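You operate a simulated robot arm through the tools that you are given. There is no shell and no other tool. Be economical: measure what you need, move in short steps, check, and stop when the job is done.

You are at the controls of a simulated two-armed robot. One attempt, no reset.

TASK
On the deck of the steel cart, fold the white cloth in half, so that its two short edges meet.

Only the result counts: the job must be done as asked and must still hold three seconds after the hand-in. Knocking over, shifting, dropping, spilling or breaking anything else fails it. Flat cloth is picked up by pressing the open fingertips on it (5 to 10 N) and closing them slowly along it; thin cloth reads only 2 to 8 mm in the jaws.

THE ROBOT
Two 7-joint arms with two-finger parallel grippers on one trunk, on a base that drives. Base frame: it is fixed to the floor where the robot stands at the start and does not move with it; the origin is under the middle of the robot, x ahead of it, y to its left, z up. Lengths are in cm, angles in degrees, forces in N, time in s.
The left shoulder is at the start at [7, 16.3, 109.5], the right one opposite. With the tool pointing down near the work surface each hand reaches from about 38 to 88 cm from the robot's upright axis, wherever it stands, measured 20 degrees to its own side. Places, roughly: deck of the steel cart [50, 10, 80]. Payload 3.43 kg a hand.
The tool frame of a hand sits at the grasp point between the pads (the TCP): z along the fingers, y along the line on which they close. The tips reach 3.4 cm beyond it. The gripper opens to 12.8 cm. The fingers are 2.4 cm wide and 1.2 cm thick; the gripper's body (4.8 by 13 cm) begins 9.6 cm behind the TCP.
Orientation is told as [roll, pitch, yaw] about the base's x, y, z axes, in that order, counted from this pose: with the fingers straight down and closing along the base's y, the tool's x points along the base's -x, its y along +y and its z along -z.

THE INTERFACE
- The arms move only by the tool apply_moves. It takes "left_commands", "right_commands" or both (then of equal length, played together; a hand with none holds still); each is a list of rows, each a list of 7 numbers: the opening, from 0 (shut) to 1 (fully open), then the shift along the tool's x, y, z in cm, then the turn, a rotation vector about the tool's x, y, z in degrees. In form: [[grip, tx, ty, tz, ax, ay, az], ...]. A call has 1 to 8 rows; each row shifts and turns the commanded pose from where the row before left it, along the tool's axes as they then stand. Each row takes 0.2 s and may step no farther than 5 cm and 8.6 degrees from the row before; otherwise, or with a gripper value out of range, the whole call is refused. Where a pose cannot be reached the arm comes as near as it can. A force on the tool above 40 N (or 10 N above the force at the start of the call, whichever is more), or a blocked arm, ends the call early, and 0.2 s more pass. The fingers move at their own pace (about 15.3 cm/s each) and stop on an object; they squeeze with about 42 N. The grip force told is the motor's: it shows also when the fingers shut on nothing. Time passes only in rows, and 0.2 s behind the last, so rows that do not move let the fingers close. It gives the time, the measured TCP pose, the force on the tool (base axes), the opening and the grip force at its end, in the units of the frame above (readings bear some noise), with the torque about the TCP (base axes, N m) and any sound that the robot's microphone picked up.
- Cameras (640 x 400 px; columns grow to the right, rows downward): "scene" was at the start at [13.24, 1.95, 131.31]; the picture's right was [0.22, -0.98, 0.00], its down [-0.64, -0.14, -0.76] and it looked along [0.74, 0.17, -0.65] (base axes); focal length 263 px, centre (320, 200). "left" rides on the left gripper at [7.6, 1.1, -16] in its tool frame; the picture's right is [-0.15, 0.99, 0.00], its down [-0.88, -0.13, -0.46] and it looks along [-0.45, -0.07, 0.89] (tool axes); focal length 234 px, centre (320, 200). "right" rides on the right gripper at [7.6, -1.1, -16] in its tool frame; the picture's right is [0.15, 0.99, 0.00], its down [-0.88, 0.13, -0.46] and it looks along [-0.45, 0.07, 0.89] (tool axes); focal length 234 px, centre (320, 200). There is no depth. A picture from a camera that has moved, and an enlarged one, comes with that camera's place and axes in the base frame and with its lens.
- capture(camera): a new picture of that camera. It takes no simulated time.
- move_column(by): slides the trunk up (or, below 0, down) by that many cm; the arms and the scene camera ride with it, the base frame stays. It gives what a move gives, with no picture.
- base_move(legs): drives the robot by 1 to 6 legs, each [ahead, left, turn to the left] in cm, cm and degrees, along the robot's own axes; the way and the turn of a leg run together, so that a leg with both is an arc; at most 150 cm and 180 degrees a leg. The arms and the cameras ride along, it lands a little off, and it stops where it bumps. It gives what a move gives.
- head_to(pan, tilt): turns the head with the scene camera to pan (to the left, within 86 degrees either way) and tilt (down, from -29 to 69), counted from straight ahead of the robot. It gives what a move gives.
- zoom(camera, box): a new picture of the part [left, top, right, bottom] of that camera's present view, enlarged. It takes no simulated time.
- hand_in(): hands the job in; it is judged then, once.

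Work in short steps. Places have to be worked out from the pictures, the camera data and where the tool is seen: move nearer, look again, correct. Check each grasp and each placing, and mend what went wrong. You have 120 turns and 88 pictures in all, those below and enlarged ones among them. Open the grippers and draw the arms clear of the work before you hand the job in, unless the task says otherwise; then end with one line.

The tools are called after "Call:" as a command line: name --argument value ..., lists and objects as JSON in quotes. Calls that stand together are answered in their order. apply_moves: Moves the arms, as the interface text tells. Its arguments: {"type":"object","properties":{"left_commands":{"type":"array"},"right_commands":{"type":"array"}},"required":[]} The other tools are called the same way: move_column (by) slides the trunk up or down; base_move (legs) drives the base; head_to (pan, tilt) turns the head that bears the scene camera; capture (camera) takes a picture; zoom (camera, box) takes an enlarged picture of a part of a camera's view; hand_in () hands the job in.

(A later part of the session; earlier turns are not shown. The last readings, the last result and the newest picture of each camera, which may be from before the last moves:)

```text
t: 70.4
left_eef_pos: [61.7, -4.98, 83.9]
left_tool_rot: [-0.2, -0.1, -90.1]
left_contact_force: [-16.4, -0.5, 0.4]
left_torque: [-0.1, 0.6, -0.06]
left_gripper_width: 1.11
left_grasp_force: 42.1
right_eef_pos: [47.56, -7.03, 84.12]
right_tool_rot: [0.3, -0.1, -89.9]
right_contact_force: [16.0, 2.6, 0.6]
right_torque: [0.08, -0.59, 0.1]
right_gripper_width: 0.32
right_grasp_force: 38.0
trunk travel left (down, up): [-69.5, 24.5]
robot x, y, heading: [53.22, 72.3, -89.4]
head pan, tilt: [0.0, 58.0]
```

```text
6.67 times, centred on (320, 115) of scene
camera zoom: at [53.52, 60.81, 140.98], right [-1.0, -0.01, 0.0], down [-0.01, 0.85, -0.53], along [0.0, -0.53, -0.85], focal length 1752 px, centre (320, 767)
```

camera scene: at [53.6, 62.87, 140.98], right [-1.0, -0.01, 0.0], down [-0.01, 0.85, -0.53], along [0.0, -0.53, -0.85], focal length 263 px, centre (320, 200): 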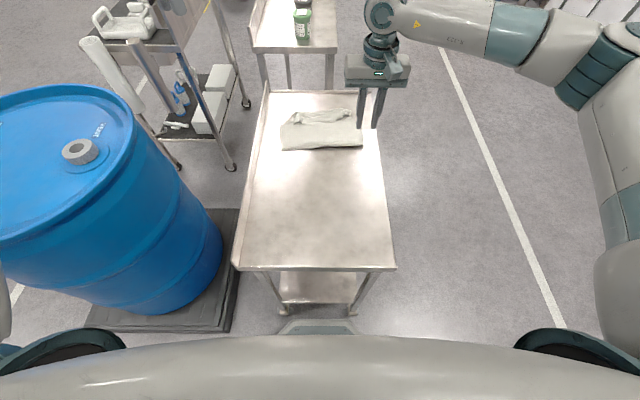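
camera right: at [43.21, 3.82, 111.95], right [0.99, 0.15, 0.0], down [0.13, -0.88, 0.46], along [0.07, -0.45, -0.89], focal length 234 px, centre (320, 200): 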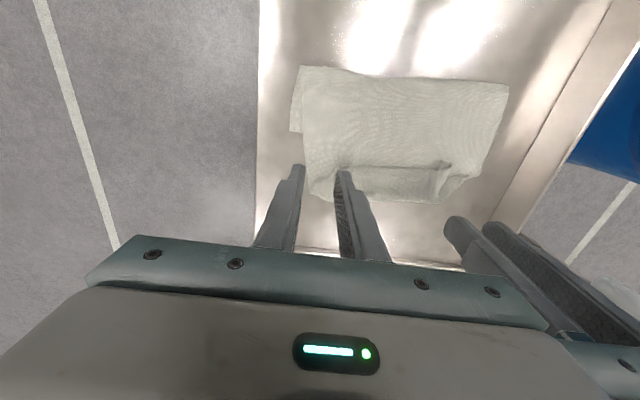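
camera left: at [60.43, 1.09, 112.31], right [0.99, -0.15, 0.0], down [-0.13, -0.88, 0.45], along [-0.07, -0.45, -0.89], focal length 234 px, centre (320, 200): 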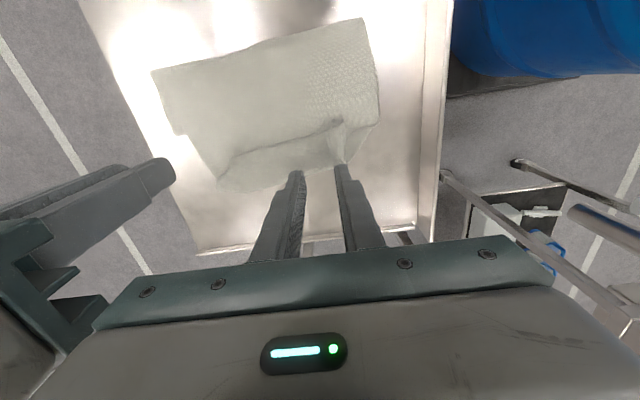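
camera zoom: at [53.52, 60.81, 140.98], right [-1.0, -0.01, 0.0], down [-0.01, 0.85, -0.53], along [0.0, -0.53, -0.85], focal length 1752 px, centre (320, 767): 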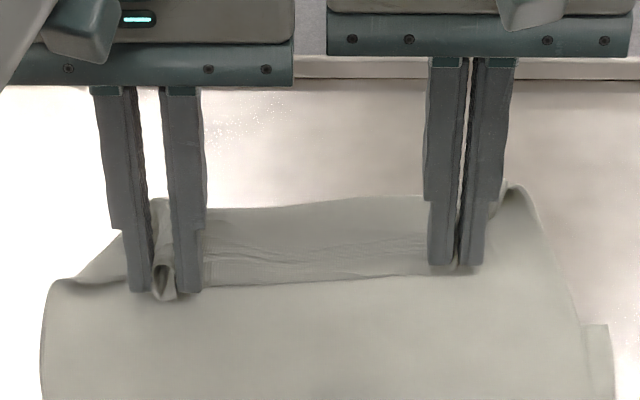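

Both hold, left at 11 mm of curl and right at 3 mm. I'll relax the cross-tension slightly, lift, and carry the edge back toward the robot to unroll the top layer.

Call:
apply_moves --left_commands '[[0, 0, -0.2, -1, 0, 0, 0], [0, 0.5, -0.1, -2, 0, 0, 0], [0, 1.0, 0, -2.3, 0, 0, 0], [0, 2, 0, -2, 0, 0, 0], [0, 3, 0, -1, 0, 0, 0], [0, 3, 0, 0, 0, 0, 0], [0, 3, 0, 0, 0, 0, 0], [0, 3, 0, 0, 0, 0, 0]]' --right_commands '[[0, 0.2, 0, -1, 0, 0, 0], [0, 0.8, 0, -2, 0, 0, 0], [0, 1.5, 0, -2.3, 0, 0, 0], [0, 2.5, 0, -2, 0, 0, 0], [0, 3.3, 0, -1, 0, 0, 0], [0, 3.3, 0, 0, 0, 0, 0], [0, 3, 0, 0, 0, 0, 0], [0, 3, 0, 0, 0, 0, 0]]'

Call:
capture --camera "scene"

```text
t: 72.2
left_eef_pos: [61.42, 10.72, 92.36]
left_tool_rot: [0.0, 0.0, -90.2]
left_contact_force: [-15.5, 0.9, -0.3]
left_torque: [0.02, 0.58, -0.11]
left_gripper_width: 1.09
left_grasp_force: 42.1
right_eef_pos: [47.23, 10.54, 92.25]
right_tool_rot: [0.1, -0.2, -90.0]
right_contact_force: [15.6, -0.3, 0.1]
right_torque: [-0.03, -0.56, 0.05]
right_gripper_width: 0.33
right_grasp_force: 38.0
trunk travel left (down, up): [-69.5, 24.5]
robot x, y, heading: [53.39, 72.93, -89.5]
head pan, tilt: [0.0, 58.0]
```

```text
33 pictures are left
camera scene: at [53.49, 60.94, 140.99], right [-1.0, -0.01, 0.0], down [-0.01, 0.85, -0.53], along [0.01, -0.53, -0.85], focal length 263 px, centre (320, 200)
```

scene: 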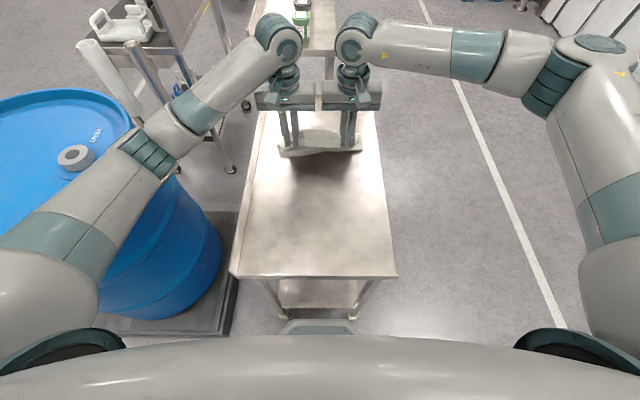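

The sheet lifts cleanly. I'll keep going back to y≈26 while lowering, so the bottom lies out flat again.

Call:
apply_moves --left_commands '[[0, 3, 0, 0, 0, 0, 0], [0, 3, 0, 0.5, 0, 0, 0], [0, 3, 0, 1, 0, 0, 0], [0, 2.5, 0, 1, 0, 0, 0], [0, 2, 0, 1, 0, 0, 0], [0, 2, 0, 1, 0, 0, 0], [0, 0, 0, 0, 0, 0, 0]]' --right_commands '[[0, 3, 0, 0, 0, 0, 0], [0, 3, 0, 0.5, 0, 0, 0], [0, 3, 0, 1, 0, 0, 0], [0, 2.5, 0, 1, 0, 0, 0], [0, 2, 0, 1, 0, 0, 0], [0, 2, 0, 1, 0, 0, 0], [0, 0, 0, 0, 0, 0, 0]]'

Call:
zoom --camera "scene" --box '[240, 70, 400, 220]'

Call:
capture --camera "left"

```text
t: 73.8
left_eef_pos: [61.64, 26.12, 87.72]
left_tool_rot: [-0.1, -0.2, -89.9]
left_contact_force: [-22.1, 0.3, -0.6]
left_torque: [0.0, 0.82, -0.18]
left_gripper_width: 1.17
left_grasp_force: 41.9
right_eef_pos: [47.24, 25.96, 87.42]
right_tool_rot: [0.0, 0.0, -90.0]
right_contact_force: [22.2, -0.2, -0.2]
right_torque: [-0.03, -0.81, 0.13]
right_gripper_width: 0.33
right_grasp_force: 37.8
trunk travel left (down, up): [-69.5, 24.5]
robot x, y, heading: [53.39, 72.64, -89.7]
head pan, tilt: [0.0, 58.0]
```

```text
2.67 times, centred on (320, 145) of scene
camera zoom: at [53.51, 60.75, 140.97], right [-1.0, -0.01, 0.0], down [-0.01, 0.85, -0.53], along [0.0, -0.53, -0.85], focal length 701 px, centre (320, 347)
```

zoom: 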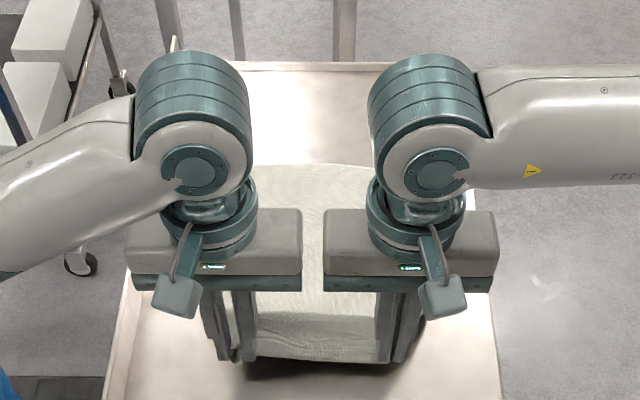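

```text
31 pictures are left
camera left: at [62.84, 33.74, 103.75], right [0.99, -0.15, 0.0], down [-0.13, -0.88, 0.46], along [-0.07, -0.45, -0.89], focal length 234 px, centre (320, 200)
```

left: 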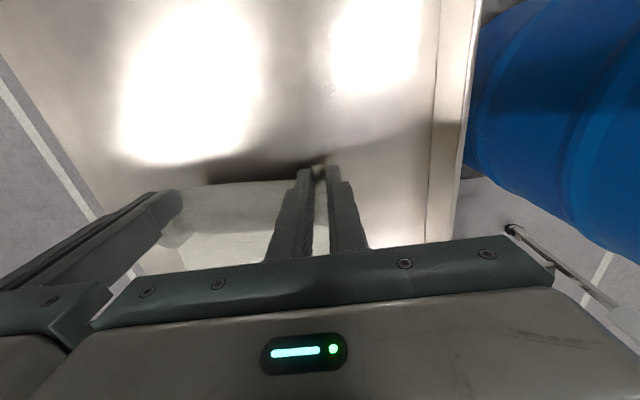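

The sheet is opened out again, but this grip bunches the corners. I'll lay the edge flat here, release so the cloth relaxes, and then regrip closer to the corners.

Call:
apply_moves --left_commands '[[0, 0.8, 0, 1.2, 0, 0, 0], [0, 0.7, 0, 1.2, 0, 0, 0], [0, 0.5, 0, 0.8, 0, 0, 0], [0.1, 0, 0, 0, 0, 0, 0], [0.2, 0, 0, 0, 0, 0, 0], [0.4, 0, 0, -0.3, 0, 0, 0], [0.4, 0, 0, -3, 0, 0, 0], [0.4, 0, 2, -4, 0, 0, 0]]' --right_commands '[[0, 0.8, 0, 1.2, 0, 0, 0], [0, 0.7, 0, 1.2, 0, 0, 0], [0, 0.5, 0, 0.6, 0, 0, 0], [0.1, 0, 0, 0, 0, 0, 0], [0.2, 0, 0, 0, 0, 0, 0], [0.4, 0, 0, -0.3, 0, 0, 0], [0.4, 0, 0, -3, 0, 0, 0], [0.4, 0, -2, -4, 0, 0, 0]]'

Call:
apply_moves --left_commands '[[0.4, 0, 4, -4, 0, 0, 0], [0.4, 0, 4, -4, 0, 0, 0], [0.4, 0, 4, 0, 0, 0, 0]]' --right_commands '[[0.4, 0, -4, -4, 0, 0, 0], [0.4, 0, -4, -4, 0, 0, 0], [0.4, 0, -4, 0, 0, 0, 0]]'

Call:
zoom --camera "scene" --box '[240, 90, 400, 190]'

```text
t: 75.6
left_eef_pos: [63.66, 28.43, 91.95]
left_tool_rot: [-0.1, 0.0, -90.0]
left_contact_force: [-0.1, -0.6, 0.5]
left_torque: [-0.01, 0.01, -0.03]
left_gripper_width: 5.13
left_grasp_force: 0.0
right_eef_pos: [45.25, 28.16, 92.0]
right_tool_rot: [0.0, 0.0, -89.9]
right_contact_force: [-1.0, 0.2, -0.1]
right_torque: [-0.06, 0.01, 0.01]
right_gripper_width: 5.1
right_grasp_force: 0.0
trunk travel left (down, up): [-69.5, 24.5]
robot x, y, heading: [53.85, 72.84, -89.5]
head pan, tilt: [0.0, 58.0]
```

```text
refused: row 1 steps farther than a row can; nothing moved
```

```text
4.00 times, centred on (320, 140) of scene
camera zoom: at [53.5, 60.97, 140.97], right [-1.0, -0.01, 0.0], down [-0.01, 0.85, -0.53], along [0.0, -0.53, -0.85], focal length 1051 px, centre (320, 440)
```

zoom: 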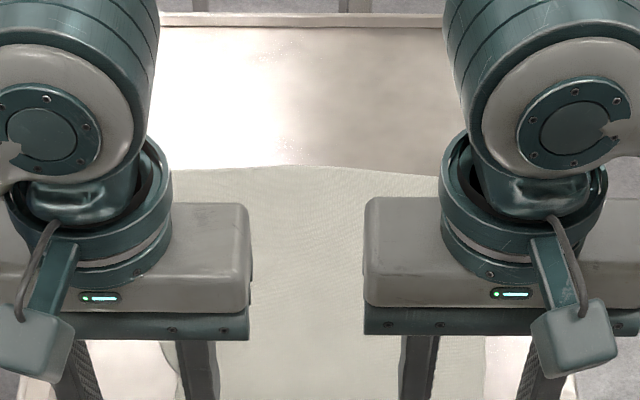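

Now I'll spread the arms outward so I can see the whole cloth.

Call:
apply_moves --left_commands '[[0.4, 0, 3, -3, 0, 0, 0], [0.4, 0, 4, -2, 0, 0, 0], [0.4, 0, 4, -2, 0, 0, 0], [0.4, 0, 4, 0, 0, 0, 0]]' --right_commands '[[0.4, 0, -3, -3, 0, 0, 0], [0.4, 0, -4, -2, 0, 0, 0], [0.4, 0, -4, -2, 0, 0, 0], [0.4, 0, -4, 0, 0, 0, 0]]'

Call:
zoom --camera "scene" --box '[240, 90, 400, 190]'

```text
t: 76.6
left_eef_pos: [78.53, 27.99, 99.16]
left_tool_rot: [0.0, 0.0, -90.2]
left_contact_force: [-0.6, -0.1, -0.4]
left_torque: [-0.01, -0.02, 0.01]
left_gripper_width: 5.13
left_grasp_force: 0.0
right_eef_pos: [30.44, 28.28, 98.89]
right_tool_rot: [0.0, -0.1, -90.0]
right_contact_force: [-0.5, 1.1, 0.2]
right_torque: [-0.03, 0.0, -0.04]
right_gripper_width: 5.12
right_grasp_force: 0.0
trunk travel left (down, up): [-69.5, 24.5]
robot x, y, heading: [53.08, 72.69, -89.4]
head pan, tilt: [0.0, 58.0]
```

```text
4.00 times, centred on (320, 140) of scene
camera zoom: at [53.52, 61.03, 141.0], right [-1.0, -0.01, 0.0], down [-0.01, 0.85, -0.53], along [0.0, -0.53, -0.85], focal length 1051 px, centre (320, 440)
```

zoom: 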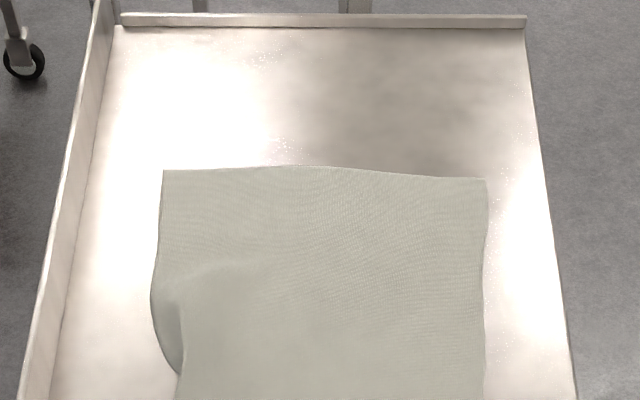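

The far half is flat and in place. Now the near half.

Call:
zoom --camera "scene" --box '[256, 130, 384, 210]'

```text
5.00 times, centred on (320, 170) of scene
camera zoom: at [53.52, 61.03, 141.0], right [-1.0, -0.01, 0.0], down [-0.01, 0.85, -0.53], along [0.0, -0.53, -0.85], focal length 1314 px, centre (320, 350)
```

zoom: 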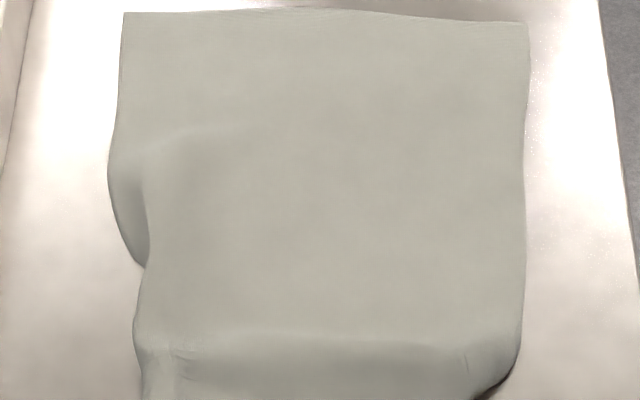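

Call:
zoom --camera "scene" --box '[256, 160, 384, 240]'

```text
5.00 times, centred on (320, 200) of scene
camera zoom: at [53.52, 61.03, 141.0], right [-1.0, -0.01, 0.0], down [-0.01, 0.85, -0.53], along [0.0, -0.53, -0.85], focal length 1314 px, centre (320, 200)
```

zoom: 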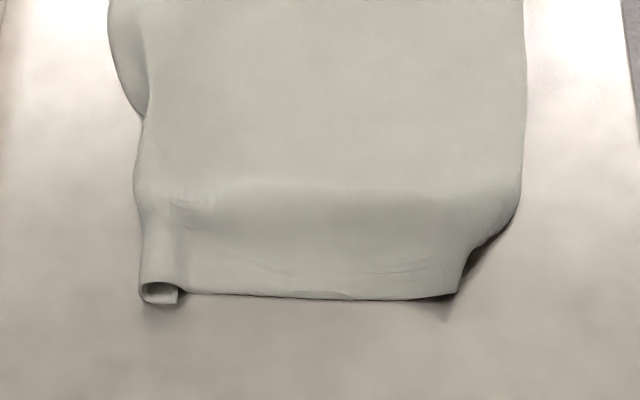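

Near edge is at y≈29. The left corner is rolled up over the top at x≈61–63, and the right corner is tucked under from about (46, 29) to (43, 24). I'll first unroll the left one by pressing closed fingertips on the roll and dragging outward.

Call:
apply_moves --left_commands '[[0, 0, -4.3, 0, 0, 0, 0], [0, 0, -4.3, 0, 0, 0, 0], [0, 0, -4.3, 2, 0, 0, 0], [0, -0.3, -4.3, 2, 0, 0, 0], [0, 0, 0, 4, 0, 0, 0], [0, 0, 0, 4, 0, 0, 0], [0, 0, 0, 0, 0, 0, 0]]'

Call:
zoom --camera "left" --box '[200, 90, 440, 240]'

```text
t: 78.2
left_eef_pos: [61.36, 27.73, 86.87]
left_tool_rot: [-0.1, -0.2, -90.1]
left_contact_force: [0.9, 0.2, -0.5]
left_torque: [-0.03, 0.02, 0.03]
left_gripper_width: 0.0
left_grasp_force: 32.8
right_eef_pos: [30.5, 28.1, 98.66]
right_tool_rot: [0.1, 0.0, -89.9]
right_contact_force: [0.2, 1.1, 1.4]
right_torque: [-0.01, -0.01, -0.01]
right_gripper_width: 5.12
right_grasp_force: 0.1
trunk travel left (down, up): [-69.5, 24.5]
robot x, y, heading: [53.33, 72.19, -89.4]
head pan, tilt: [0.0, 58.0]
```

```text
2.67 times, centred on (320, 165) of left
camera zoom: at [62.54, 35.29, 102.94], right [0.99, -0.15, 0.0], down [-0.13, -0.88, 0.46], along [-0.07, -0.45, -0.89], focal length 624 px, centre (320, 293)
```

zoom: 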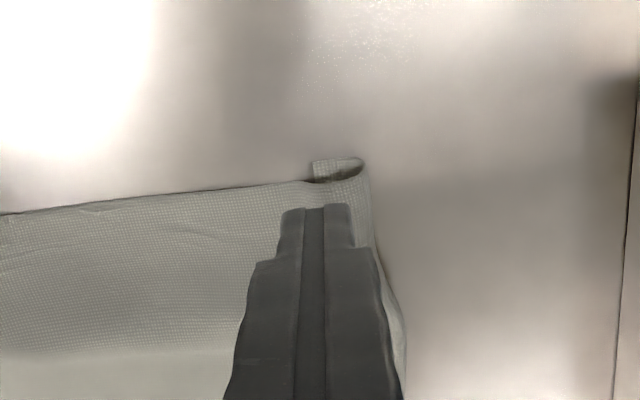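

From above, both corners turn out to be tucked under, not over. I'll pinch the edge at its middle with the left hand and lift it, so both corners can spring free.

Call:
apply_moves --left_commands '[[0.4, 0, -2.5, -1, 0, 0, 0], [0.4, 0, -2.5, 0, 0, 0, 0], [0.4, 0, -2.5, 0, 0, 0, 0], [0.4, 0.2, 0, 2, 0, 0, 0], [0.4, 0, 0, 1.5, 0, 0, 0], [0.4, 0, 0, 0.5, 0, 0, 0], [0.4, 0, 0, 0.3, 0, 0, 0], [0.4, 0, 0, 0, 0, 0, 0]]'

```text
t: 80.0
left_eef_pos: [53.89, 27.96, 83.51]
left_tool_rot: [-0.1, -0.3, -90.0]
left_contact_force: [2.3, -2.9, 28.2]
left_torque: [-0.13, -0.47, -0.07]
left_gripper_width: 5.14
left_grasp_force: 0.5
right_eef_pos: [30.47, 28.13, 98.89]
right_tool_rot: [0.0, -0.1, -90.0]
right_contact_force: [-0.1, 0.0, 0.1]
right_torque: [-0.01, -0.01, -0.01]
right_gripper_width: 5.1
right_grasp_force: 0.0
trunk travel left (down, up): [-69.5, 24.5]
robot x, y, heading: [53.58, 72.75, -89.6]
head pan, tilt: [0.0, 58.0]
```

It's pressing at 28 N. I'll ease up about 0.13 cm and close slowly.

Call:
apply_moves --left_commands '[[0.4, 0, 0, -0.13, 0, 0, 0], [0.35, 0, 0, 0, 0, 0, 0], [0.3, 0, 0, 0, 0, 0, 0], [0.25, 0, 0, 0, 0, 0, 0], [0.2, 0, 0, 0, 0, 0, 0], [0.15, 0, 0, 0, 0, 0, 0], [0.1, 0, 0, 0, 0, 0, 0], [0.05, 0, 0, 0, 0, 0, 0]]'

Call:
apply_moves --left_commands '[[0, 0, 0, 0, 0, 0, 0], [0, 0, 0, 0, 0, 0, 0]]'

```text
t: 81.8
left_eef_pos: [53.95, 27.95, 83.53]
left_tool_rot: [0.1, -0.2, -90.0]
left_contact_force: [1.1, 0.6, 22.0]
left_torque: [-0.07, -0.02, -0.03]
left_gripper_width: 0.71
left_grasp_force: 1.5
right_eef_pos: [30.58, 28.27, 98.8]
right_tool_rot: [0.0, -0.1, -90.0]
right_contact_force: [-0.1, 0.0, 0.2]
right_torque: [0.01, -0.01, 0.03]
right_gripper_width: 5.12
right_grasp_force: 0.0
trunk travel left (down, up): [-69.5, 24.5]
robot x, y, heading: [53.79, 72.41, -89.5]
head pan, tilt: [0.0, 58.0]
```

```text
t: 82.4
left_eef_pos: [54.02, 27.98, 83.58]
left_tool_rot: [0.0, -0.2, -90.0]
left_contact_force: [2.5, -0.5, 21.8]
left_torque: [-0.04, -0.01, 0.02]
left_gripper_width: 0.24
left_grasp_force: 37.2
right_eef_pos: [30.54, 28.27, 98.84]
right_tool_rot: [0.0, -0.1, -90.0]
right_contact_force: [0.2, -0.7, 0.0]
right_torque: [0.01, -0.03, -0.04]
right_gripper_width: 5.15
right_grasp_force: 0.1
trunk travel left (down, up): [-69.5, 24.5]
robot x, y, heading: [53.56, 72.7, -89.7]
head pan, tilt: [0.0, 58.0]
```

Held at 2.4 mm. I'll lift 12 cm while keeping y near 26, then look.

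Call:
apply_moves --left_commands '[[0, 0, 0, -1, 0, 0, 0], [0, -0.3, 0, -2, 0, 0, 0], [0, -0.5, 0, -2.5, 0, 0, 0], [0, -0.7, 0, -2.5, 0, 0, 0], [0, -0.8, 0, -2.5, 0, 0, 0], [0, -0.8, 0, -2, 0, 0, 0], [0, 0, 0, 0, 0, 0, 0], [0, 0, 0, 0, 0, 0, 0]]'

Call:
zoom --camera "scene" --box '[240, 110, 400, 210]'

```text
t: 84.2
left_eef_pos: [54.02, 24.86, 96.06]
left_tool_rot: [0.0, -0.1, -90.0]
left_contact_force: [-0.6, -0.3, -0.2]
left_torque: [0.0, 0.04, 0.0]
left_gripper_width: 0.26
left_grasp_force: 37.3
right_eef_pos: [30.55, 28.08, 98.86]
right_tool_rot: [0.0, 0.1, -90.0]
right_contact_force: [-0.2, 0.3, 0.1]
right_torque: [0.04, 0.0, 0.01]
right_gripper_width: 5.12
right_grasp_force: 0.1
trunk travel left (down, up): [-69.5, 24.5]
robot x, y, heading: [53.18, 72.89, -89.6]
head pan, tilt: [0.0, 58.0]
```

```text
4.00 times, centred on (320, 160) of scene
camera zoom: at [53.5, 60.8, 140.98], right [-1.0, -0.01, 0.0], down [-0.01, 0.85, -0.53], along [0.0, -0.53, -0.85], focal length 1051 px, centre (320, 360)
```

zoom: 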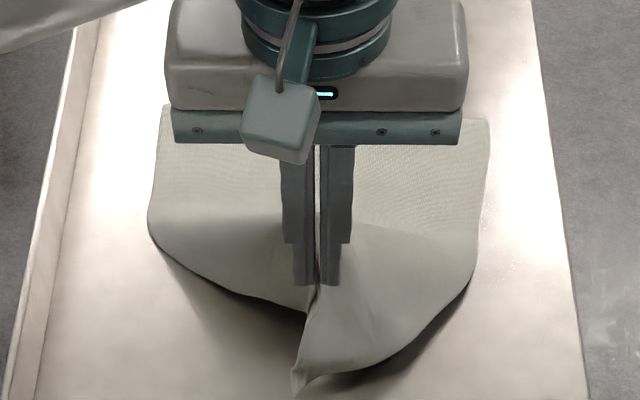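

The corners are free and hanging. I'll lower with a slight move away so they point toward me and splay, then look.

Call:
apply_moves --left_commands '[[0, 0.5, 0, 2.5, 0, 0, 0], [0, 0, 0, 2.5, 0, 0, 0], [0, 0, 0, 2.5, 0, 0, 0], [0, 0.5, 0, 2.0, 0, 0, 0], [0, 1, 0, 1.2, 0, 0, 0], [0, 1, 0, 0.8, 0, 0, 0], [0, 0.5, 0, 0.3, 0, 0, 0], [0, 0, 0, 0, 0, 0, 0]]'

Call:
zoom --camera "scene" --box '[240, 130, 400, 230]'

```text
t: 86.0
left_eef_pos: [53.91, 28.4, 84.25]
left_tool_rot: [0.0, -0.1, -90.0]
left_contact_force: [-0.9, -0.6, 0.6]
left_torque: [0.01, 0.04, 0.01]
left_gripper_width: 0.25
left_grasp_force: 37.1
right_eef_pos: [30.45, 28.11, 98.8]
right_tool_rot: [0.0, 0.0, -90.1]
right_contact_force: [-0.1, -0.3, -0.3]
right_torque: [0.02, -0.01, 0.0]
right_gripper_width: 5.12
right_grasp_force: 0.1
trunk travel left (down, up): [-69.5, 24.5]
robot x, y, heading: [53.21, 72.37, -89.5]
head pan, tilt: [0.0, 58.0]
```

```text
4.00 times, centred on (320, 180) of scene
camera zoom: at [53.5, 60.81, 140.98], right [-1.0, -0.01, 0.0], down [-0.01, 0.85, -0.53], along [0.0, -0.53, -0.85], focal length 1051 px, centre (320, 280)
```

zoom: 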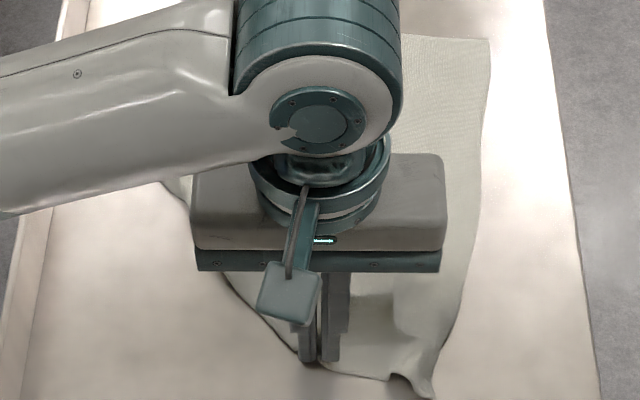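

The right corner is out now, at about (46, 32). The left one is still tucked. I'll release left, move it aside and look.

Call:
apply_moves --left_commands '[[0.15, 0, 0, 0, 0, 0, 0], [0.3, 0, 0, -0.5, 0, 0, 0], [0.3, 0, 0, -3, 0, 0, 0], [0.3, 0, 0, -4, 0, 0, 0], [0.3, 0, 4, -2, 0, 0, 0], [0.3, 0, 4.5, 0, 0, 0, 0], [0.3, 0, 4.5, 0, 0, 0, 0], [0.3, 0, 4.5, 0, 0, 0, 0]]'

Call:
zoom --camera "scene" --box '[248, 120, 392, 210]'

```text
t: 87.8
left_eef_pos: [71.53, 28.66, 93.67]
left_tool_rot: [0.0, 0.0, -90.2]
left_contact_force: [-0.1, 1.1, 0.2]
left_torque: [0.0, 0.0, 0.05]
left_gripper_width: 3.84
left_grasp_force: 0.1
right_eef_pos: [30.69, 28.13, 98.76]
right_tool_rot: [-0.1, 0.0, -90.0]
right_contact_force: [-0.5, -0.2, 0.7]
right_torque: [-0.06, 0.01, 0.0]
right_gripper_width: 5.12
right_grasp_force: 0.0
trunk travel left (down, up): [-69.5, 24.5]
robot x, y, heading: [53.55, 72.75, -89.5]
head pan, tilt: [0.0, 58.0]
```

```text
4.44 times, centred on (320, 165) of scene
camera zoom: at [53.74, 60.91, 140.99], right [-1.0, -0.01, 0.0], down [-0.01, 0.85, -0.53], along [0.0, -0.53, -0.85], focal length 1168 px, centre (320, 356)
```

zoom: 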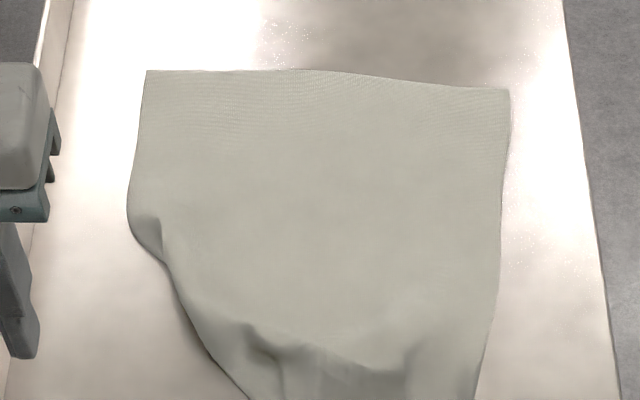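

A big triangle on the left is tucked under, with the fold line passing near (60, 23). I'll pinch just inside it at about (56.5, 24), lift high, and lower while moving inward so the corner comes out.

Call:
apply_moves --left_commands '[[0.4, -1, -3.8, 0, 0, 0, 0], [0.4, -1, -3.8, 0, 0, 0, 0], [0.4, -1.2, -3.8, 0, 0, 0, 0], [0.4, -1.2, -3.6, 0, 0, 0, 0], [0.4, 0, 0, 4, 0, 0, 0], [0.4, 0, 0, 4, 0, 0, 0], [0.4, 0, 0, 1.5, 0, 0, 0], [0.4, 0, 0, 0.3, 0, 0, 0]]'

Call:
apply_moves --left_commands '[[0.4, 0, 0, 0.2, 0, 0, 0], [0.4, 0, 0, 0.0, 0, 0, 0]]'

```text
t: 89.6
left_eef_pos: [56.46, 24.12, 83.96]
left_tool_rot: [0.1, -0.1, -90.0]
left_contact_force: [0.6, -0.2, -0.5]
left_torque: [-0.02, 0.03, 0.02]
left_gripper_width: 5.12
left_grasp_force: 0.1
right_eef_pos: [30.5, 28.08, 98.8]
right_tool_rot: [0.1, 0.0, -89.9]
right_contact_force: [0.5, -0.1, 0.7]
right_torque: [-0.01, -0.03, -0.01]
right_gripper_width: 5.13
right_grasp_force: 0.0
trunk travel left (down, up): [-69.5, 24.5]
robot x, y, heading: [53.51, 72.74, -89.5]
head pan, tilt: [0.0, 58.0]
```

```text
t: 90.2
left_eef_pos: [56.57, 23.92, 83.76]
left_tool_rot: [0.0, -0.1, -90.0]
left_contact_force: [-0.2, 1.0, 0.2]
left_torque: [0.03, -0.04, 0.02]
left_gripper_width: 5.12
left_grasp_force: 0.1
right_eef_pos: [30.62, 28.03, 98.68]
right_tool_rot: [0.0, 0.0, -90.0]
right_contact_force: [0.1, -0.5, 0.2]
right_torque: [0.01, 0.02, -0.01]
right_gripper_width: 5.11
right_grasp_force: 0.0
trunk travel left (down, up): [-69.5, 24.5]
robot x, y, heading: [53.8, 72.74, -89.5]
head pan, tilt: [0.0, 58.0]
```

Call:
apply_moves --left_commands '[[0.4, 0, 0, 0.12, 0, 0, 0], [0.4, 0, 0, 0.1, 0, 0, 0], [0.4, 0, 0, 0, 0, 0, 0]]'

```text
t: 91.0
left_eef_pos: [56.54, 23.85, 83.77]
left_tool_rot: [0.0, 0.0, -90.0]
left_contact_force: [-0.6, 0.0, 1.6]
left_torque: [-0.02, 0.03, 0.01]
left_gripper_width: 5.13
left_grasp_force: 0.1
right_eef_pos: [30.52, 28.1, 98.85]
right_tool_rot: [0.0, 0.0, -90.0]
right_contact_force: [0.4, -1.2, -1.0]
right_torque: [-0.01, -0.01, -0.02]
right_gripper_width: 5.13
right_grasp_force: 0.0
trunk travel left (down, up): [-69.5, 24.5]
robot x, y, heading: [53.44, 72.9, -89.3]
head pan, tilt: [0.0, 58.0]
```

Just touching. I'll press about 0.1 cm more and close slowly.

Call:
apply_moves --left_commands '[[0.4, 0, 0, 0.12, 0, 0, 0], [0.35, 0, 0, 0, 0, 0, 0], [0.3, 0, 0, 0, 0, 0, 0], [0.25, 0, 0, 0, 0, 0, 0], [0.2, 0, 0, 0, 0, 0, 0], [0.15, 0, 0, 0, 0, 0, 0], [0.1, 0, 0, 0, 0, 0, 0], [0.05, 0, 0, 0, 0, 0, 0]]'

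Call:
apply_moves --left_commands '[[0, 0, 0, 0, 0, 0, 0], [0, 0, 0, 0, 0, 0, 0]]'

```text
t: 92.8
left_eef_pos: [56.4, 23.98, 83.67]
left_tool_rot: [-0.1, -0.1, -90.0]
left_contact_force: [-1.3, -0.3, 18.9]
left_torque: [-0.11, 0.02, 0.0]
left_gripper_width: 0.66
left_grasp_force: 0.3
right_eef_pos: [30.45, 28.21, 98.74]
right_tool_rot: [0.0, -0.1, -90.0]
right_contact_force: [0.8, 0.2, 0.5]
right_torque: [0.03, -0.01, 0.01]
right_gripper_width: 5.1
right_grasp_force: 0.0
trunk travel left (down, up): [-69.5, 24.5]
robot x, y, heading: [53.75, 72.74, -89.7]
head pan, tilt: [0.0, 58.0]
```

```text
t: 93.4
left_eef_pos: [56.37, 24.0, 83.7]
left_tool_rot: [-0.1, -0.1, -90.0]
left_contact_force: [-1.9, -1.1, 24.1]
left_torque: [-0.02, 0.04, 0.03]
left_gripper_width: 0.3
left_grasp_force: 37.5
right_eef_pos: [30.42, 28.25, 98.89]
right_tool_rot: [0.2, 0.0, -90.0]
right_contact_force: [-0.2, -0.4, -0.3]
right_torque: [0.0, 0.04, -0.02]
right_gripper_width: 5.11
right_grasp_force: 0.0
trunk travel left (down, up): [-69.5, 24.5]
robot x, y, heading: [53.44, 72.48, -89.4]
head pan, tilt: [0.0, 58.0]
```

Held at 3 mm. I'll lift 13 cm, moving a bit outward in +x and back in -y, and pause.

Call:
apply_moves --left_commands '[[0, 0, 0, -1.5, 0, 0, 0], [0, -0.5, 0.5, -2.5, 0, 0, 0], [0, -0.5, 0.5, -2.5, 0, 0, 0], [0, -0.5, 0.5, -3, 0, 0, 0], [0, -0.5, 0.5, -3, 0, 0, 0], [0, -0.5, 0, -2, 0, 0, 0], [0, 0, 0, 0, 0, 0, 0], [0, 0, 0, 0, 0, 0, 0]]'

Call:
zoom --camera "scene" --box '[240, 110, 400, 210]'

```text
t: 95.2
left_eef_pos: [58.59, 21.17, 98.03]
left_tool_rot: [0.0, -0.1, -90.0]
left_contact_force: [0.1, -0.1, -0.5]
left_torque: [0.0, -0.02, 0.03]
left_gripper_width: 0.28
left_grasp_force: 37.1
right_eef_pos: [30.54, 28.12, 98.71]
right_tool_rot: [-0.1, 0.0, -90.1]
right_contact_force: [0.3, -1.6, -0.9]
right_torque: [0.05, 0.01, 0.0]
right_gripper_width: 5.11
right_grasp_force: 0.0
trunk travel left (down, up): [-69.5, 24.5]
robot x, y, heading: [53.49, 72.41, -89.4]
head pan, tilt: [0.0, 58.0]
```

```text
4.00 times, centred on (320, 160) of scene
camera zoom: at [53.5, 60.81, 140.98], right [-1.0, -0.01, 0.0], down [-0.01, 0.85, -0.53], along [0.0, -0.53, -0.85], focal length 1051 px, centre (320, 360)
```

zoom: 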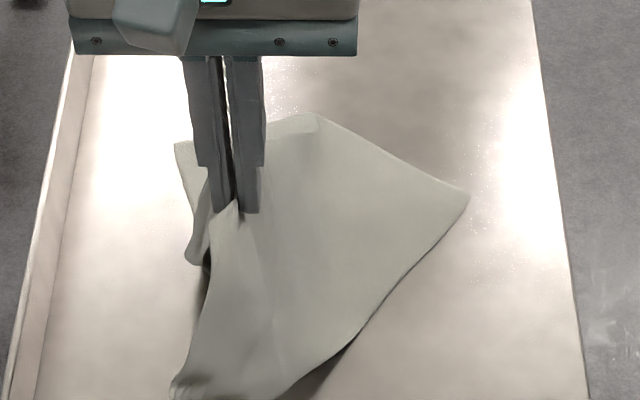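

The left corner has come out, hanging toward (62, 27), though the cloth has rotated a bit. I'll lower with a slight inward motion and release.

Call:
apply_moves --left_commands '[[0, -0.3, 0, 3, 0, 0, 0], [0, -0.3, 0, 3, 0, 0, 0], [0, -0.3, 0, 3, 0, 0, 0], [0, 0.5, 0.3, 2.5, 0, 0, 0], [0, 1, 0.6, 1.5, 0, 0, 0], [0, 0.5, 0.5, 0.8, 0, 0, 0], [0.1, 0, 0, 0, 0, 0, 0], [0.3, 0, 0, -0.5, 0, 0, 0]]'

Call:
apply_moves --left_commands '[[0.4, 0, 0, -3, 0, 0, 0], [0.4, 0, 0, -4, 0, 0, 0], [0.4, 0, 4, -2, 0, 0, 0], [0.4, 0, 4.5, 0, 0, 0, 0], [0.4, 0, 4.5, 0, 0, 0, 0]]'

Call:
zoom --camera "scene" --box '[248, 120, 392, 210]'

```text
t: 97.0
left_eef_pos: [59.77, 22.59, 84.59]
left_tool_rot: [0.0, 0.0, -90.1]
left_contact_force: [-0.4, -0.4, -0.7]
left_torque: [0.01, 0.02, -0.02]
left_gripper_width: 3.86
left_grasp_force: 0.1
right_eef_pos: [30.45, 28.14, 98.75]
right_tool_rot: [0.1, 0.1, -90.1]
right_contact_force: [-0.9, -0.4, 0.0]
right_torque: [-0.02, 0.02, -0.05]
right_gripper_width: 5.15
right_grasp_force: 0.0
trunk travel left (down, up): [-69.5, 24.5]
robot x, y, heading: [53.24, 72.73, -89.2]
head pan, tilt: [0.0, 58.0]
```

```text
t: 98.2
left_eef_pos: [73.08, 22.66, 93.42]
left_tool_rot: [-0.1, -0.2, -90.1]
left_contact_force: [0.2, 1.4, -0.1]
left_torque: [-0.02, 0.06, 0.0]
left_gripper_width: 5.13
left_grasp_force: 0.0
right_eef_pos: [30.58, 28.09, 98.77]
right_tool_rot: [0.0, 0.0, -90.0]
right_contact_force: [-0.7, 0.3, 0.4]
right_torque: [0.0, 0.01, -0.04]
right_gripper_width: 5.13
right_grasp_force: 0.1
trunk travel left (down, up): [-69.5, 24.5]
robot x, y, heading: [53.74, 72.61, -89.4]
head pan, tilt: [0.0, 58.0]
```

```text
4.44 times, centred on (320, 165) of scene
camera zoom: at [53.66, 60.88, 140.98], right [-1.0, -0.01, 0.0], down [-0.01, 0.85, -0.53], along [0.0, -0.53, -0.85], focal length 1168 px, centre (320, 356)
```

zoom: 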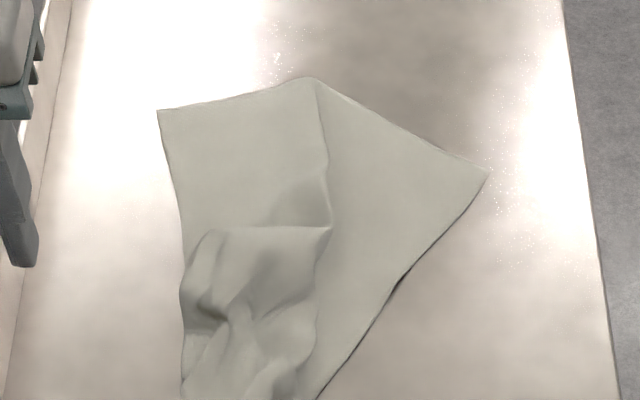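

Call:
zoom --camera "scene" --box '[232, 120, 408, 230]'

```text
3.64 times, centred on (320, 175) of scene
camera zoom: at [53.66, 60.88, 140.98], right [-1.0, -0.01, 0.0], down [-0.01, 0.85, -0.53], along [0.0, -0.53, -0.85], focal length 956 px, centre (320, 291)
```

zoom: 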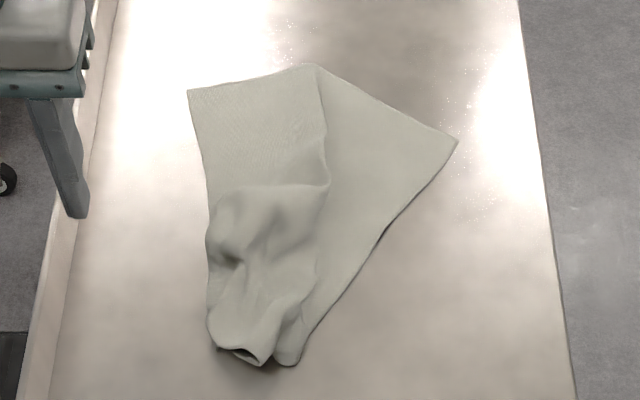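

The cloth is too crumpled on the near side, but the far edge is clean, with corners at about (65, 3) and (42.4, 8.5). Better plan: grip both far corners, hang the whole cloth so it straightens, lay the free edge down first, and fold the held edge over it. In that direction no lip can form. Left goes to its corner first, turned to the edge.

Call:
apply_moves --left_commands '[[0.3, -3.9, -2.3, 0, 0, 0, 0], [0.3, -3.9, -2.3, 0, 0, 0, 0], [0.3, -3.9, -2.3, 0, 0, 0, 0], [0.3, -3.9, -2.3, 0, 0, 0, 0], [0.3, -3.8, -2.4, 0, 0, 0, 0], [0.3, 0, 0, 2, 0, 0, -8.5], [0.3, 0, 0, 2, 0, 0, -8.5], [0.3, 0, 0, 1, 0, 0, 0]]'

Call:
zoom --camera "left" --box '[160, 60, 480, 260]'

```text
t: 100.0
left_eef_pos: [61.32, 3.26, 88.33]
left_tool_rot: [0.0, 0.0, -72.9]
left_contact_force: [0.0, -0.3, 0.1]
left_torque: [0.0, -0.01, 0.01]
left_gripper_width: 3.83
left_grasp_force: 0.1
right_eef_pos: [30.54, 28.2, 98.64]
right_tool_rot: [0.0, 0.0, -89.9]
right_contact_force: [0.1, 0.2, 0.2]
right_torque: [0.01, -0.02, 0.01]
right_gripper_width: 5.13
right_grasp_force: 0.0
trunk travel left (down, up): [-69.5, 24.5]
robot x, y, heading: [53.74, 72.76, -89.4]
head pan, tilt: [0.0, 58.0]
```

```text
2.00 times, centred on (320, 160) of left
camera zoom: at [60.11, 10.9, 104.49], right [0.99, 0.15, 0.0], down [0.13, -0.88, 0.46], along [0.07, -0.45, -0.89], focal length 468 px, centre (320, 280)
```

zoom: 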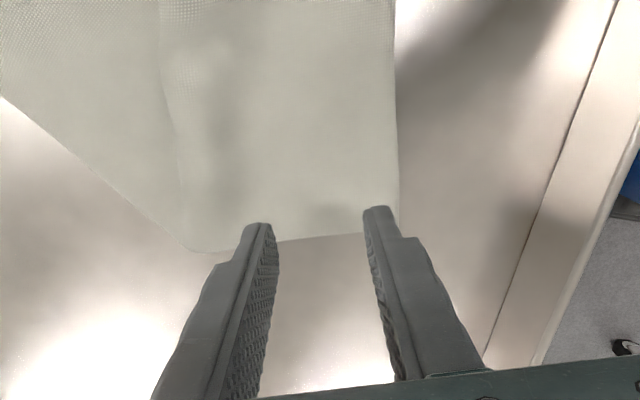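

By this view the corner is at (65.9, 2.5). I'll adjust about 0.9 cm outward and 0.6 cm toward the edge, and descend.

Call:
apply_moves --left_commands '[[0.3, -0.6, 0.8, 1.5, 0, 0, 0], [0.3, 0, 0, 1.7, 0, 0, 0], [0.3, 0, 0, 1.0, 0, 0, 0], [0.3, 0, 0, 0.4, 0, 0, 0], [0.3, 0, 0, 0.1, 0, 0, 0], [0.3, 0, 0, 0, 0, 0, 0]]'

```text
t: 101.4
left_eef_pos: [62.33, 2.88, 83.76]
left_tool_rot: [-0.1, -0.1, -73.0]
left_contact_force: [-0.8, -0.4, 0.6]
left_torque: [-0.01, -0.02, 0.02]
left_gripper_width: 3.85
left_grasp_force: 0.0
right_eef_pos: [30.59, 28.21, 98.69]
right_tool_rot: [-0.1, 0.0, -89.9]
right_contact_force: [-0.3, -0.7, -0.2]
right_torque: [0.0, 0.02, 0.02]
right_gripper_width: 5.14
right_grasp_force: 0.0
trunk travel left (down, up): [-69.5, 24.5]
robot x, y, heading: [53.31, 72.72, -89.5]
head pan, tilt: [0.0, 58.0]
```

Call:
apply_moves --left_commands '[[0.3, 0, 0, 0.15, 0, 0, 0], [0.3, 0, 0, 0.05, 0, 0, 0], [0.3, 0, 0, 0, 0, 0, 0]]'

```text
t: 102.2
left_eef_pos: [62.11, 2.74, 83.7]
left_tool_rot: [0.0, -0.1, -73.0]
left_contact_force: [0.1, 0.5, 0.2]
left_torque: [0.0, 0.01, 0.03]
left_gripper_width: 3.86
left_grasp_force: 0.1
right_eef_pos: [30.44, 28.14, 98.7]
right_tool_rot: [0.1, -0.1, -89.9]
right_contact_force: [-0.1, 0.2, -0.8]
right_torque: [0.03, 0.0, 0.01]
right_gripper_width: 5.13
right_grasp_force: 0.2
trunk travel left (down, up): [-69.5, 24.5]
robot x, y, heading: [53.56, 72.68, -89.5]
head pan, tilt: [0.0, 58.0]
```

Call:
apply_moves --left_commands '[[0.3, 0, 0, 0.15, 0, 0, 0], [0.3, 0, 0, 0.05, 0, 0, 0], [0.3, 0, 0, 0, 0, 0, 0]]'

```text
t: 103.0
left_eef_pos: [62.27, 2.73, 83.6]
left_tool_rot: [0.1, -0.2, -73.1]
left_contact_force: [0.6, 0.3, 0.4]
left_torque: [-0.01, 0.01, 0.0]
left_gripper_width: 3.84
left_grasp_force: 0.1
right_eef_pos: [30.57, 28.18, 98.67]
right_tool_rot: [0.1, 0.0, -89.9]
right_contact_force: [0.1, -0.1, -0.4]
right_torque: [-0.02, 0.03, 0.02]
right_gripper_width: 5.1
right_grasp_force: 0.1
trunk travel left (down, up): [-69.5, 24.5]
robot x, y, heading: [53.49, 72.58, -89.5]
head pan, tilt: [0.0, 58.0]
```

Still no contact, so I'll keep stepping down.

Call:
apply_moves --left_commands '[[0.3, 0, 0, 0.12, 0, 0, 0], [0.3, 0, 0, 0.05, 0, 0, 0], [0.3, 0, 0, 0, 0, 0, 0]]'

```text
t: 103.8
left_eef_pos: [62.16, 2.82, 83.56]
left_tool_rot: [-0.1, -0.2, -73.0]
left_contact_force: [-0.1, -3.6, 16.8]
left_torque: [-0.01, -0.09, -0.02]
left_gripper_width: 3.83
left_grasp_force: 0.1
right_eef_pos: [30.53, 28.13, 98.79]
right_tool_rot: [0.1, 0.0, -90.0]
right_contact_force: [-0.5, -0.1, -0.5]
right_torque: [0.03, 0.01, 0.0]
right_gripper_width: 5.15
right_grasp_force: 0.0
trunk travel left (down, up): [-69.5, 24.5]
robot x, y, heading: [53.39, 73.06, -89.6]
head pan, tilt: [0.0, 58.0]
```

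It reads 17 N. I'll ease up 0.05 and close slowly.

Call:
apply_moves --left_commands '[[0.3, 0, 0, -0.05, 0, 0, 0], [0.26, 0, 0, 0, 0, 0, 0], [0.22, 0, 0, 0, 0, 0, 0], [0.18, 0, 0, 0, 0, 0, 0], [0.14, 0, 0, 0, 0, 0, 0], [0.1, 0, 0, 0, 0, 0, 0], [0.06, 0, 0, 0, 0, 0, 0], [0.02, 0, 0, 0, 0, 0, 0]]'

Call:
apply_moves --left_commands '[[0, 0, 0, 0, 0, 0, 0], [0, 0, 0, 0, 0, 0, 0]]'

```text
t: 105.6
left_eef_pos: [62.2, 2.93, 83.5]
left_tool_rot: [-0.1, -0.2, -73.0]
left_contact_force: [0.3, 0.3, 14.8]
left_torque: [0.03, 0.01, 0.0]
left_gripper_width: 0.34
left_grasp_force: 1.4
right_eef_pos: [30.48, 28.21, 98.84]
right_tool_rot: [0.1, -0.1, -89.9]
right_contact_force: [-0.4, -0.5, 0.6]
right_torque: [0.02, 0.0, -0.02]
right_gripper_width: 5.12
right_grasp_force: 0.0
trunk travel left (down, up): [-69.5, 24.5]
robot x, y, heading: [53.53, 72.54, -89.6]
head pan, tilt: [0.0, 58.0]
```

```text
t: 106.2
left_eef_pos: [62.15, 2.87, 83.56]
left_tool_rot: [-0.2, -0.2, -73.0]
left_contact_force: [0.1, -0.1, 15.6]
left_torque: [0.05, 0.0, -0.01]
left_gripper_width: 0.25
left_grasp_force: 36.6
right_eef_pos: [30.46, 28.22, 98.79]
right_tool_rot: [0.0, -0.1, -90.0]
right_contact_force: [-0.4, 0.0, -0.2]
right_torque: [0.01, 0.02, 0.01]
right_gripper_width: 5.12
right_grasp_force: 0.1
trunk travel left (down, up): [-69.5, 24.5]
robot x, y, heading: [53.36, 72.43, -89.6]
head pan, tilt: [0.0, 58.0]
```

Left holds at 2.5 mm. I'll relieve its pressure and bring right over its far corner, turned to that edge's slant.

Call:
apply_moves --left_commands '[[0, 0, 0, -0.2, 0, 0, 0], [0, 0, 0, 0, 0, 0, 0], [0, 0, 0, 0, 0, 0, 0], [0, 0, 0, 0, 0, 0, 0], [0, 0, 0, 0, 0, 0, 0], [0, 0, 0, 0, 0, 0, 0]]' --right_commands '[[0.3, -3.4, 2.55, 0, 0, 0, 0], [0.3, -3.4, 2.55, 0, 0, 0, 0], [0.3, -3.4, 2.55, 0, 0, 0, 0], [0.3, -3.4, 2.55, 0, 0, 0, 0], [0.3, -3.4, 2.55, 0, 0, 0, 0], [0.3, -3.4, 2.55, 0, 0, 0, 0]]'

Call:
apply_moves --right_commands '[[0.3, 0, 0, 1.5, 0, 0, 7.2], [0.3, 0, 0, 1.5, 0, 0, 7.2], [0.3, 0, 0, 1.5, 0, 0, 7.2], [0.3, 0, 0, 1.5, 0, 0, 7.2], [0.3, 0, 0, 1.5, 0, 0, 7.2], [0.3, 0, 0, 1.5, 0, 0, 0], [0.3, 0, 0, 1, 0, 0, 0]]'

Call:
zoom --camera "right" --box '[160, 60, 480, 260]'

```text
t: 107.6
left_eef_pos: [62.29, 2.76, 83.52]
left_tool_rot: [-0.1, 0.0, -72.9]
left_contact_force: [0.4, -0.2, 0.3]
left_torque: [0.05, 0.01, 0.0]
left_gripper_width: 0.23
left_grasp_force: 37.1
right_eef_pos: [45.59, 7.22, 98.85]
right_tool_rot: [-0.1, 0.0, -90.1]
right_contact_force: [0.4, -0.5, 0.5]
right_torque: [0.01, 0.03, 0.02]
right_gripper_width: 3.85
right_grasp_force: 0.1
trunk travel left (down, up): [-69.5, 24.5]
robot x, y, heading: [53.25, 72.44, -89.5]
head pan, tilt: [0.0, 58.0]
```

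```text
t: 109.2
left_eef_pos: [62.25, 2.74, 83.69]
left_tool_rot: [0.0, -0.1, -73.0]
left_contact_force: [-0.1, -0.3, -0.2]
left_torque: [-0.01, 0.0, -0.02]
left_gripper_width: 0.25
left_grasp_force: 37.2
right_eef_pos: [45.49, 7.66, 89.22]
right_tool_rot: [0.2, 0.0, -126.0]
right_contact_force: [0.1, -0.2, -0.2]
right_torque: [-0.02, -0.03, 0.03]
right_gripper_width: 3.86
right_grasp_force: 0.0
trunk travel left (down, up): [-69.5, 24.5]
robot x, y, heading: [53.46, 72.82, -89.5]
head pan, tilt: [0.0, 58.0]
```

```text
2.00 times, centred on (320, 160) of right
camera zoom: at [49.16, 14.46, 105.19], right [0.89, -0.46, 0.0], down [-0.41, -0.79, 0.46], along [-0.21, -0.4, -0.89], focal length 468 px, centre (320, 280)
```

zoom: 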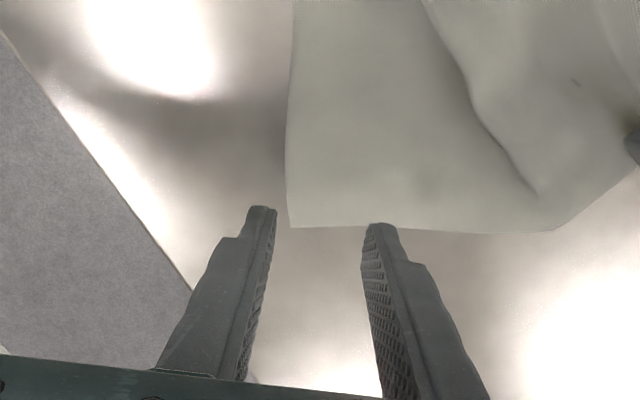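

The right corner is at (43.2, 7.0) with the edge slanting -28°. I'll correct position and yaw, then descend to near contact.

Call:
apply_moves --right_commands '[[0.3, 0, 0, 0.5, 0, 0, -8], [0.3, -0.36, 1.66, 1.5, 0, 0, 0], [0.3, 0, 0, 1.7, 0, 0, 0], [0.3, 0, 0, 1.0, 0, 0, 0], [0.3, 0, 0, 0.4, 0, 0, 0], [0.3, 0, 0, 0.25, 0, 0, 0], [0.3, 0, 0, 0, 0, 0, 0]]'

```text
t: 110.8
left_eef_pos: [62.23, 2.75, 83.7]
left_tool_rot: [-0.1, -0.1, -73.1]
left_contact_force: [0.3, 0.2, -0.8]
left_torque: [0.01, -0.02, 0.0]
left_gripper_width: 0.23
left_grasp_force: 37.3
right_eef_pos: [46.98, 6.47, 83.43]
right_tool_rot: [0.1, -0.1, -118.0]
right_contact_force: [-0.1, -1.0, 5.0]
right_torque: [-0.04, -0.02, -0.02]
right_gripper_width: 3.85
right_grasp_force: 0.0
trunk travel left (down, up): [-69.5, 24.5]
robot x, y, heading: [53.41, 72.39, -89.5]
head pan, tilt: [0.0, 58.0]
```

That reads 5 N. I'll add 0.1 cm and close slowly.

Call:
apply_moves --right_commands '[[0.3, 0, 0, 0.1, 0, 0, 0], [0.26, 0, 0, 0, 0, 0, 0], [0.22, 0, 0, 0, 0, 0, 0], [0.18, 0, 0, 0, 0, 0, 0], [0.14, 0, 0, 0, 0, 0, 0], [0.1, 0, 0, 0, 0, 0, 0], [0.06, 0, 0, 0, 0, 0, 0], [0.02, 0, 0, 0, 0, 0, 0]]'

Call:
apply_moves --right_commands '[[0, 0, 0, 0, 0, 0, 0], [0, 0, 0, 0, 0, 0, 0]]'

```text
t: 112.6
left_eef_pos: [62.2, 2.82, 83.73]
left_tool_rot: [-0.1, -0.2, -72.9]
left_contact_force: [-1.6, 0.1, 0.4]
left_torque: [-0.01, 0.05, -0.02]
left_gripper_width: 0.24
left_grasp_force: 37.1
right_eef_pos: [46.83, 6.59, 83.51]
right_tool_rot: [0.1, -0.1, -118.0]
right_contact_force: [1.3, -1.4, 19.4]
right_torque: [0.04, -0.05, 0.02]
right_gripper_width: 0.33
right_grasp_force: 0.8
trunk travel left (down, up): [-69.5, 24.5]
robot x, y, heading: [53.77, 72.92, -89.6]
head pan, tilt: [0.0, 58.0]
```

```text
t: 113.2
left_eef_pos: [62.26, 2.86, 83.87]
left_tool_rot: [0.0, -0.1, -73.0]
left_contact_force: [-1.8, -0.6, 0.5]
left_torque: [0.0, 0.1, -0.05]
left_gripper_width: 0.23
left_grasp_force: 36.8
right_eef_pos: [46.92, 6.64, 83.56]
right_tool_rot: [0.0, 0.0, -118.0]
right_contact_force: [1.4, -1.5, 20.6]
right_torque: [0.04, -0.09, 0.07]
right_gripper_width: 0.15
right_grasp_force: 36.5
trunk travel left (down, up): [-69.5, 24.5]
robot x, y, heading: [53.41, 72.82, -89.5]
head pan, tilt: [0.0, 58.0]
```

Both hold. I'll lift them together, turning back to yaw -90.

Call:
apply_moves --left_commands '[[0, 0, 0, -1, 0, 0, 0], [0, 0, 0, -2, 0, 0, 0], [0, 0, 0, -3, 0, 0, 8.5], [0, 0, 0, -3, 0, 0, 8.5], [0, 0, 0, -3.5, 0, 0, 0], [0, 0, 0, -3.5, 0, 0, 0], [0, 0, 0, -3.5, 0, 0, 0], [0, 0, 0, -3.5, 0, 0, 0]]' --right_commands '[[0, 0, 0, -1, 0, 0, 0], [0, 0, 0, -2, 0, 0, 0], [0, 0, 0, -3, 0, 0, -7], [0, 0, 0, -3, 0, 0, -7], [0, 0, 0, -3.5, 0, 0, -7], [0, 0, 0, -3.5, 0, 0, -7], [0, -1, 0, -3.5, 0, 0, 0], [0, -2, 0, -3.5, 0, 0, 0]]'

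Call:
capture --camera "scene"

```text
t: 115.0
left_eef_pos: [62.48, 2.89, 106.53]
left_tool_rot: [0.0, -0.2, -90.1]
left_contact_force: [0.0, 0.2, -0.7]
left_torque: [-0.02, -0.01, 0.05]
left_gripper_width: 0.22
left_grasp_force: 36.9
right_eef_pos: [46.97, 3.84, 106.56]
right_tool_rot: [-0.1, 0.0, -89.9]
right_contact_force: [-0.2, 0.7, -0.3]
right_torque: [-0.01, 0.01, -0.03]
right_gripper_width: 0.15
right_grasp_force: 36.7
trunk travel left (down, up): [-69.5, 24.5]
robot x, y, heading: [53.49, 72.57, -89.5]
head pan, tilt: [0.0, 58.0]
```

```text
17 pictures are left
camera scene: at [53.56, 60.9, 140.97], right [-1.0, -0.01, 0.0], down [-0.01, 0.85, -0.53], along [0.0, -0.53, -0.85], focal length 263 px, centre (320, 200)
```

scene: 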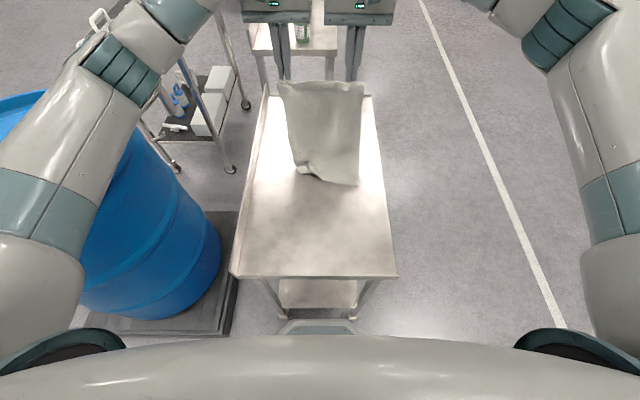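

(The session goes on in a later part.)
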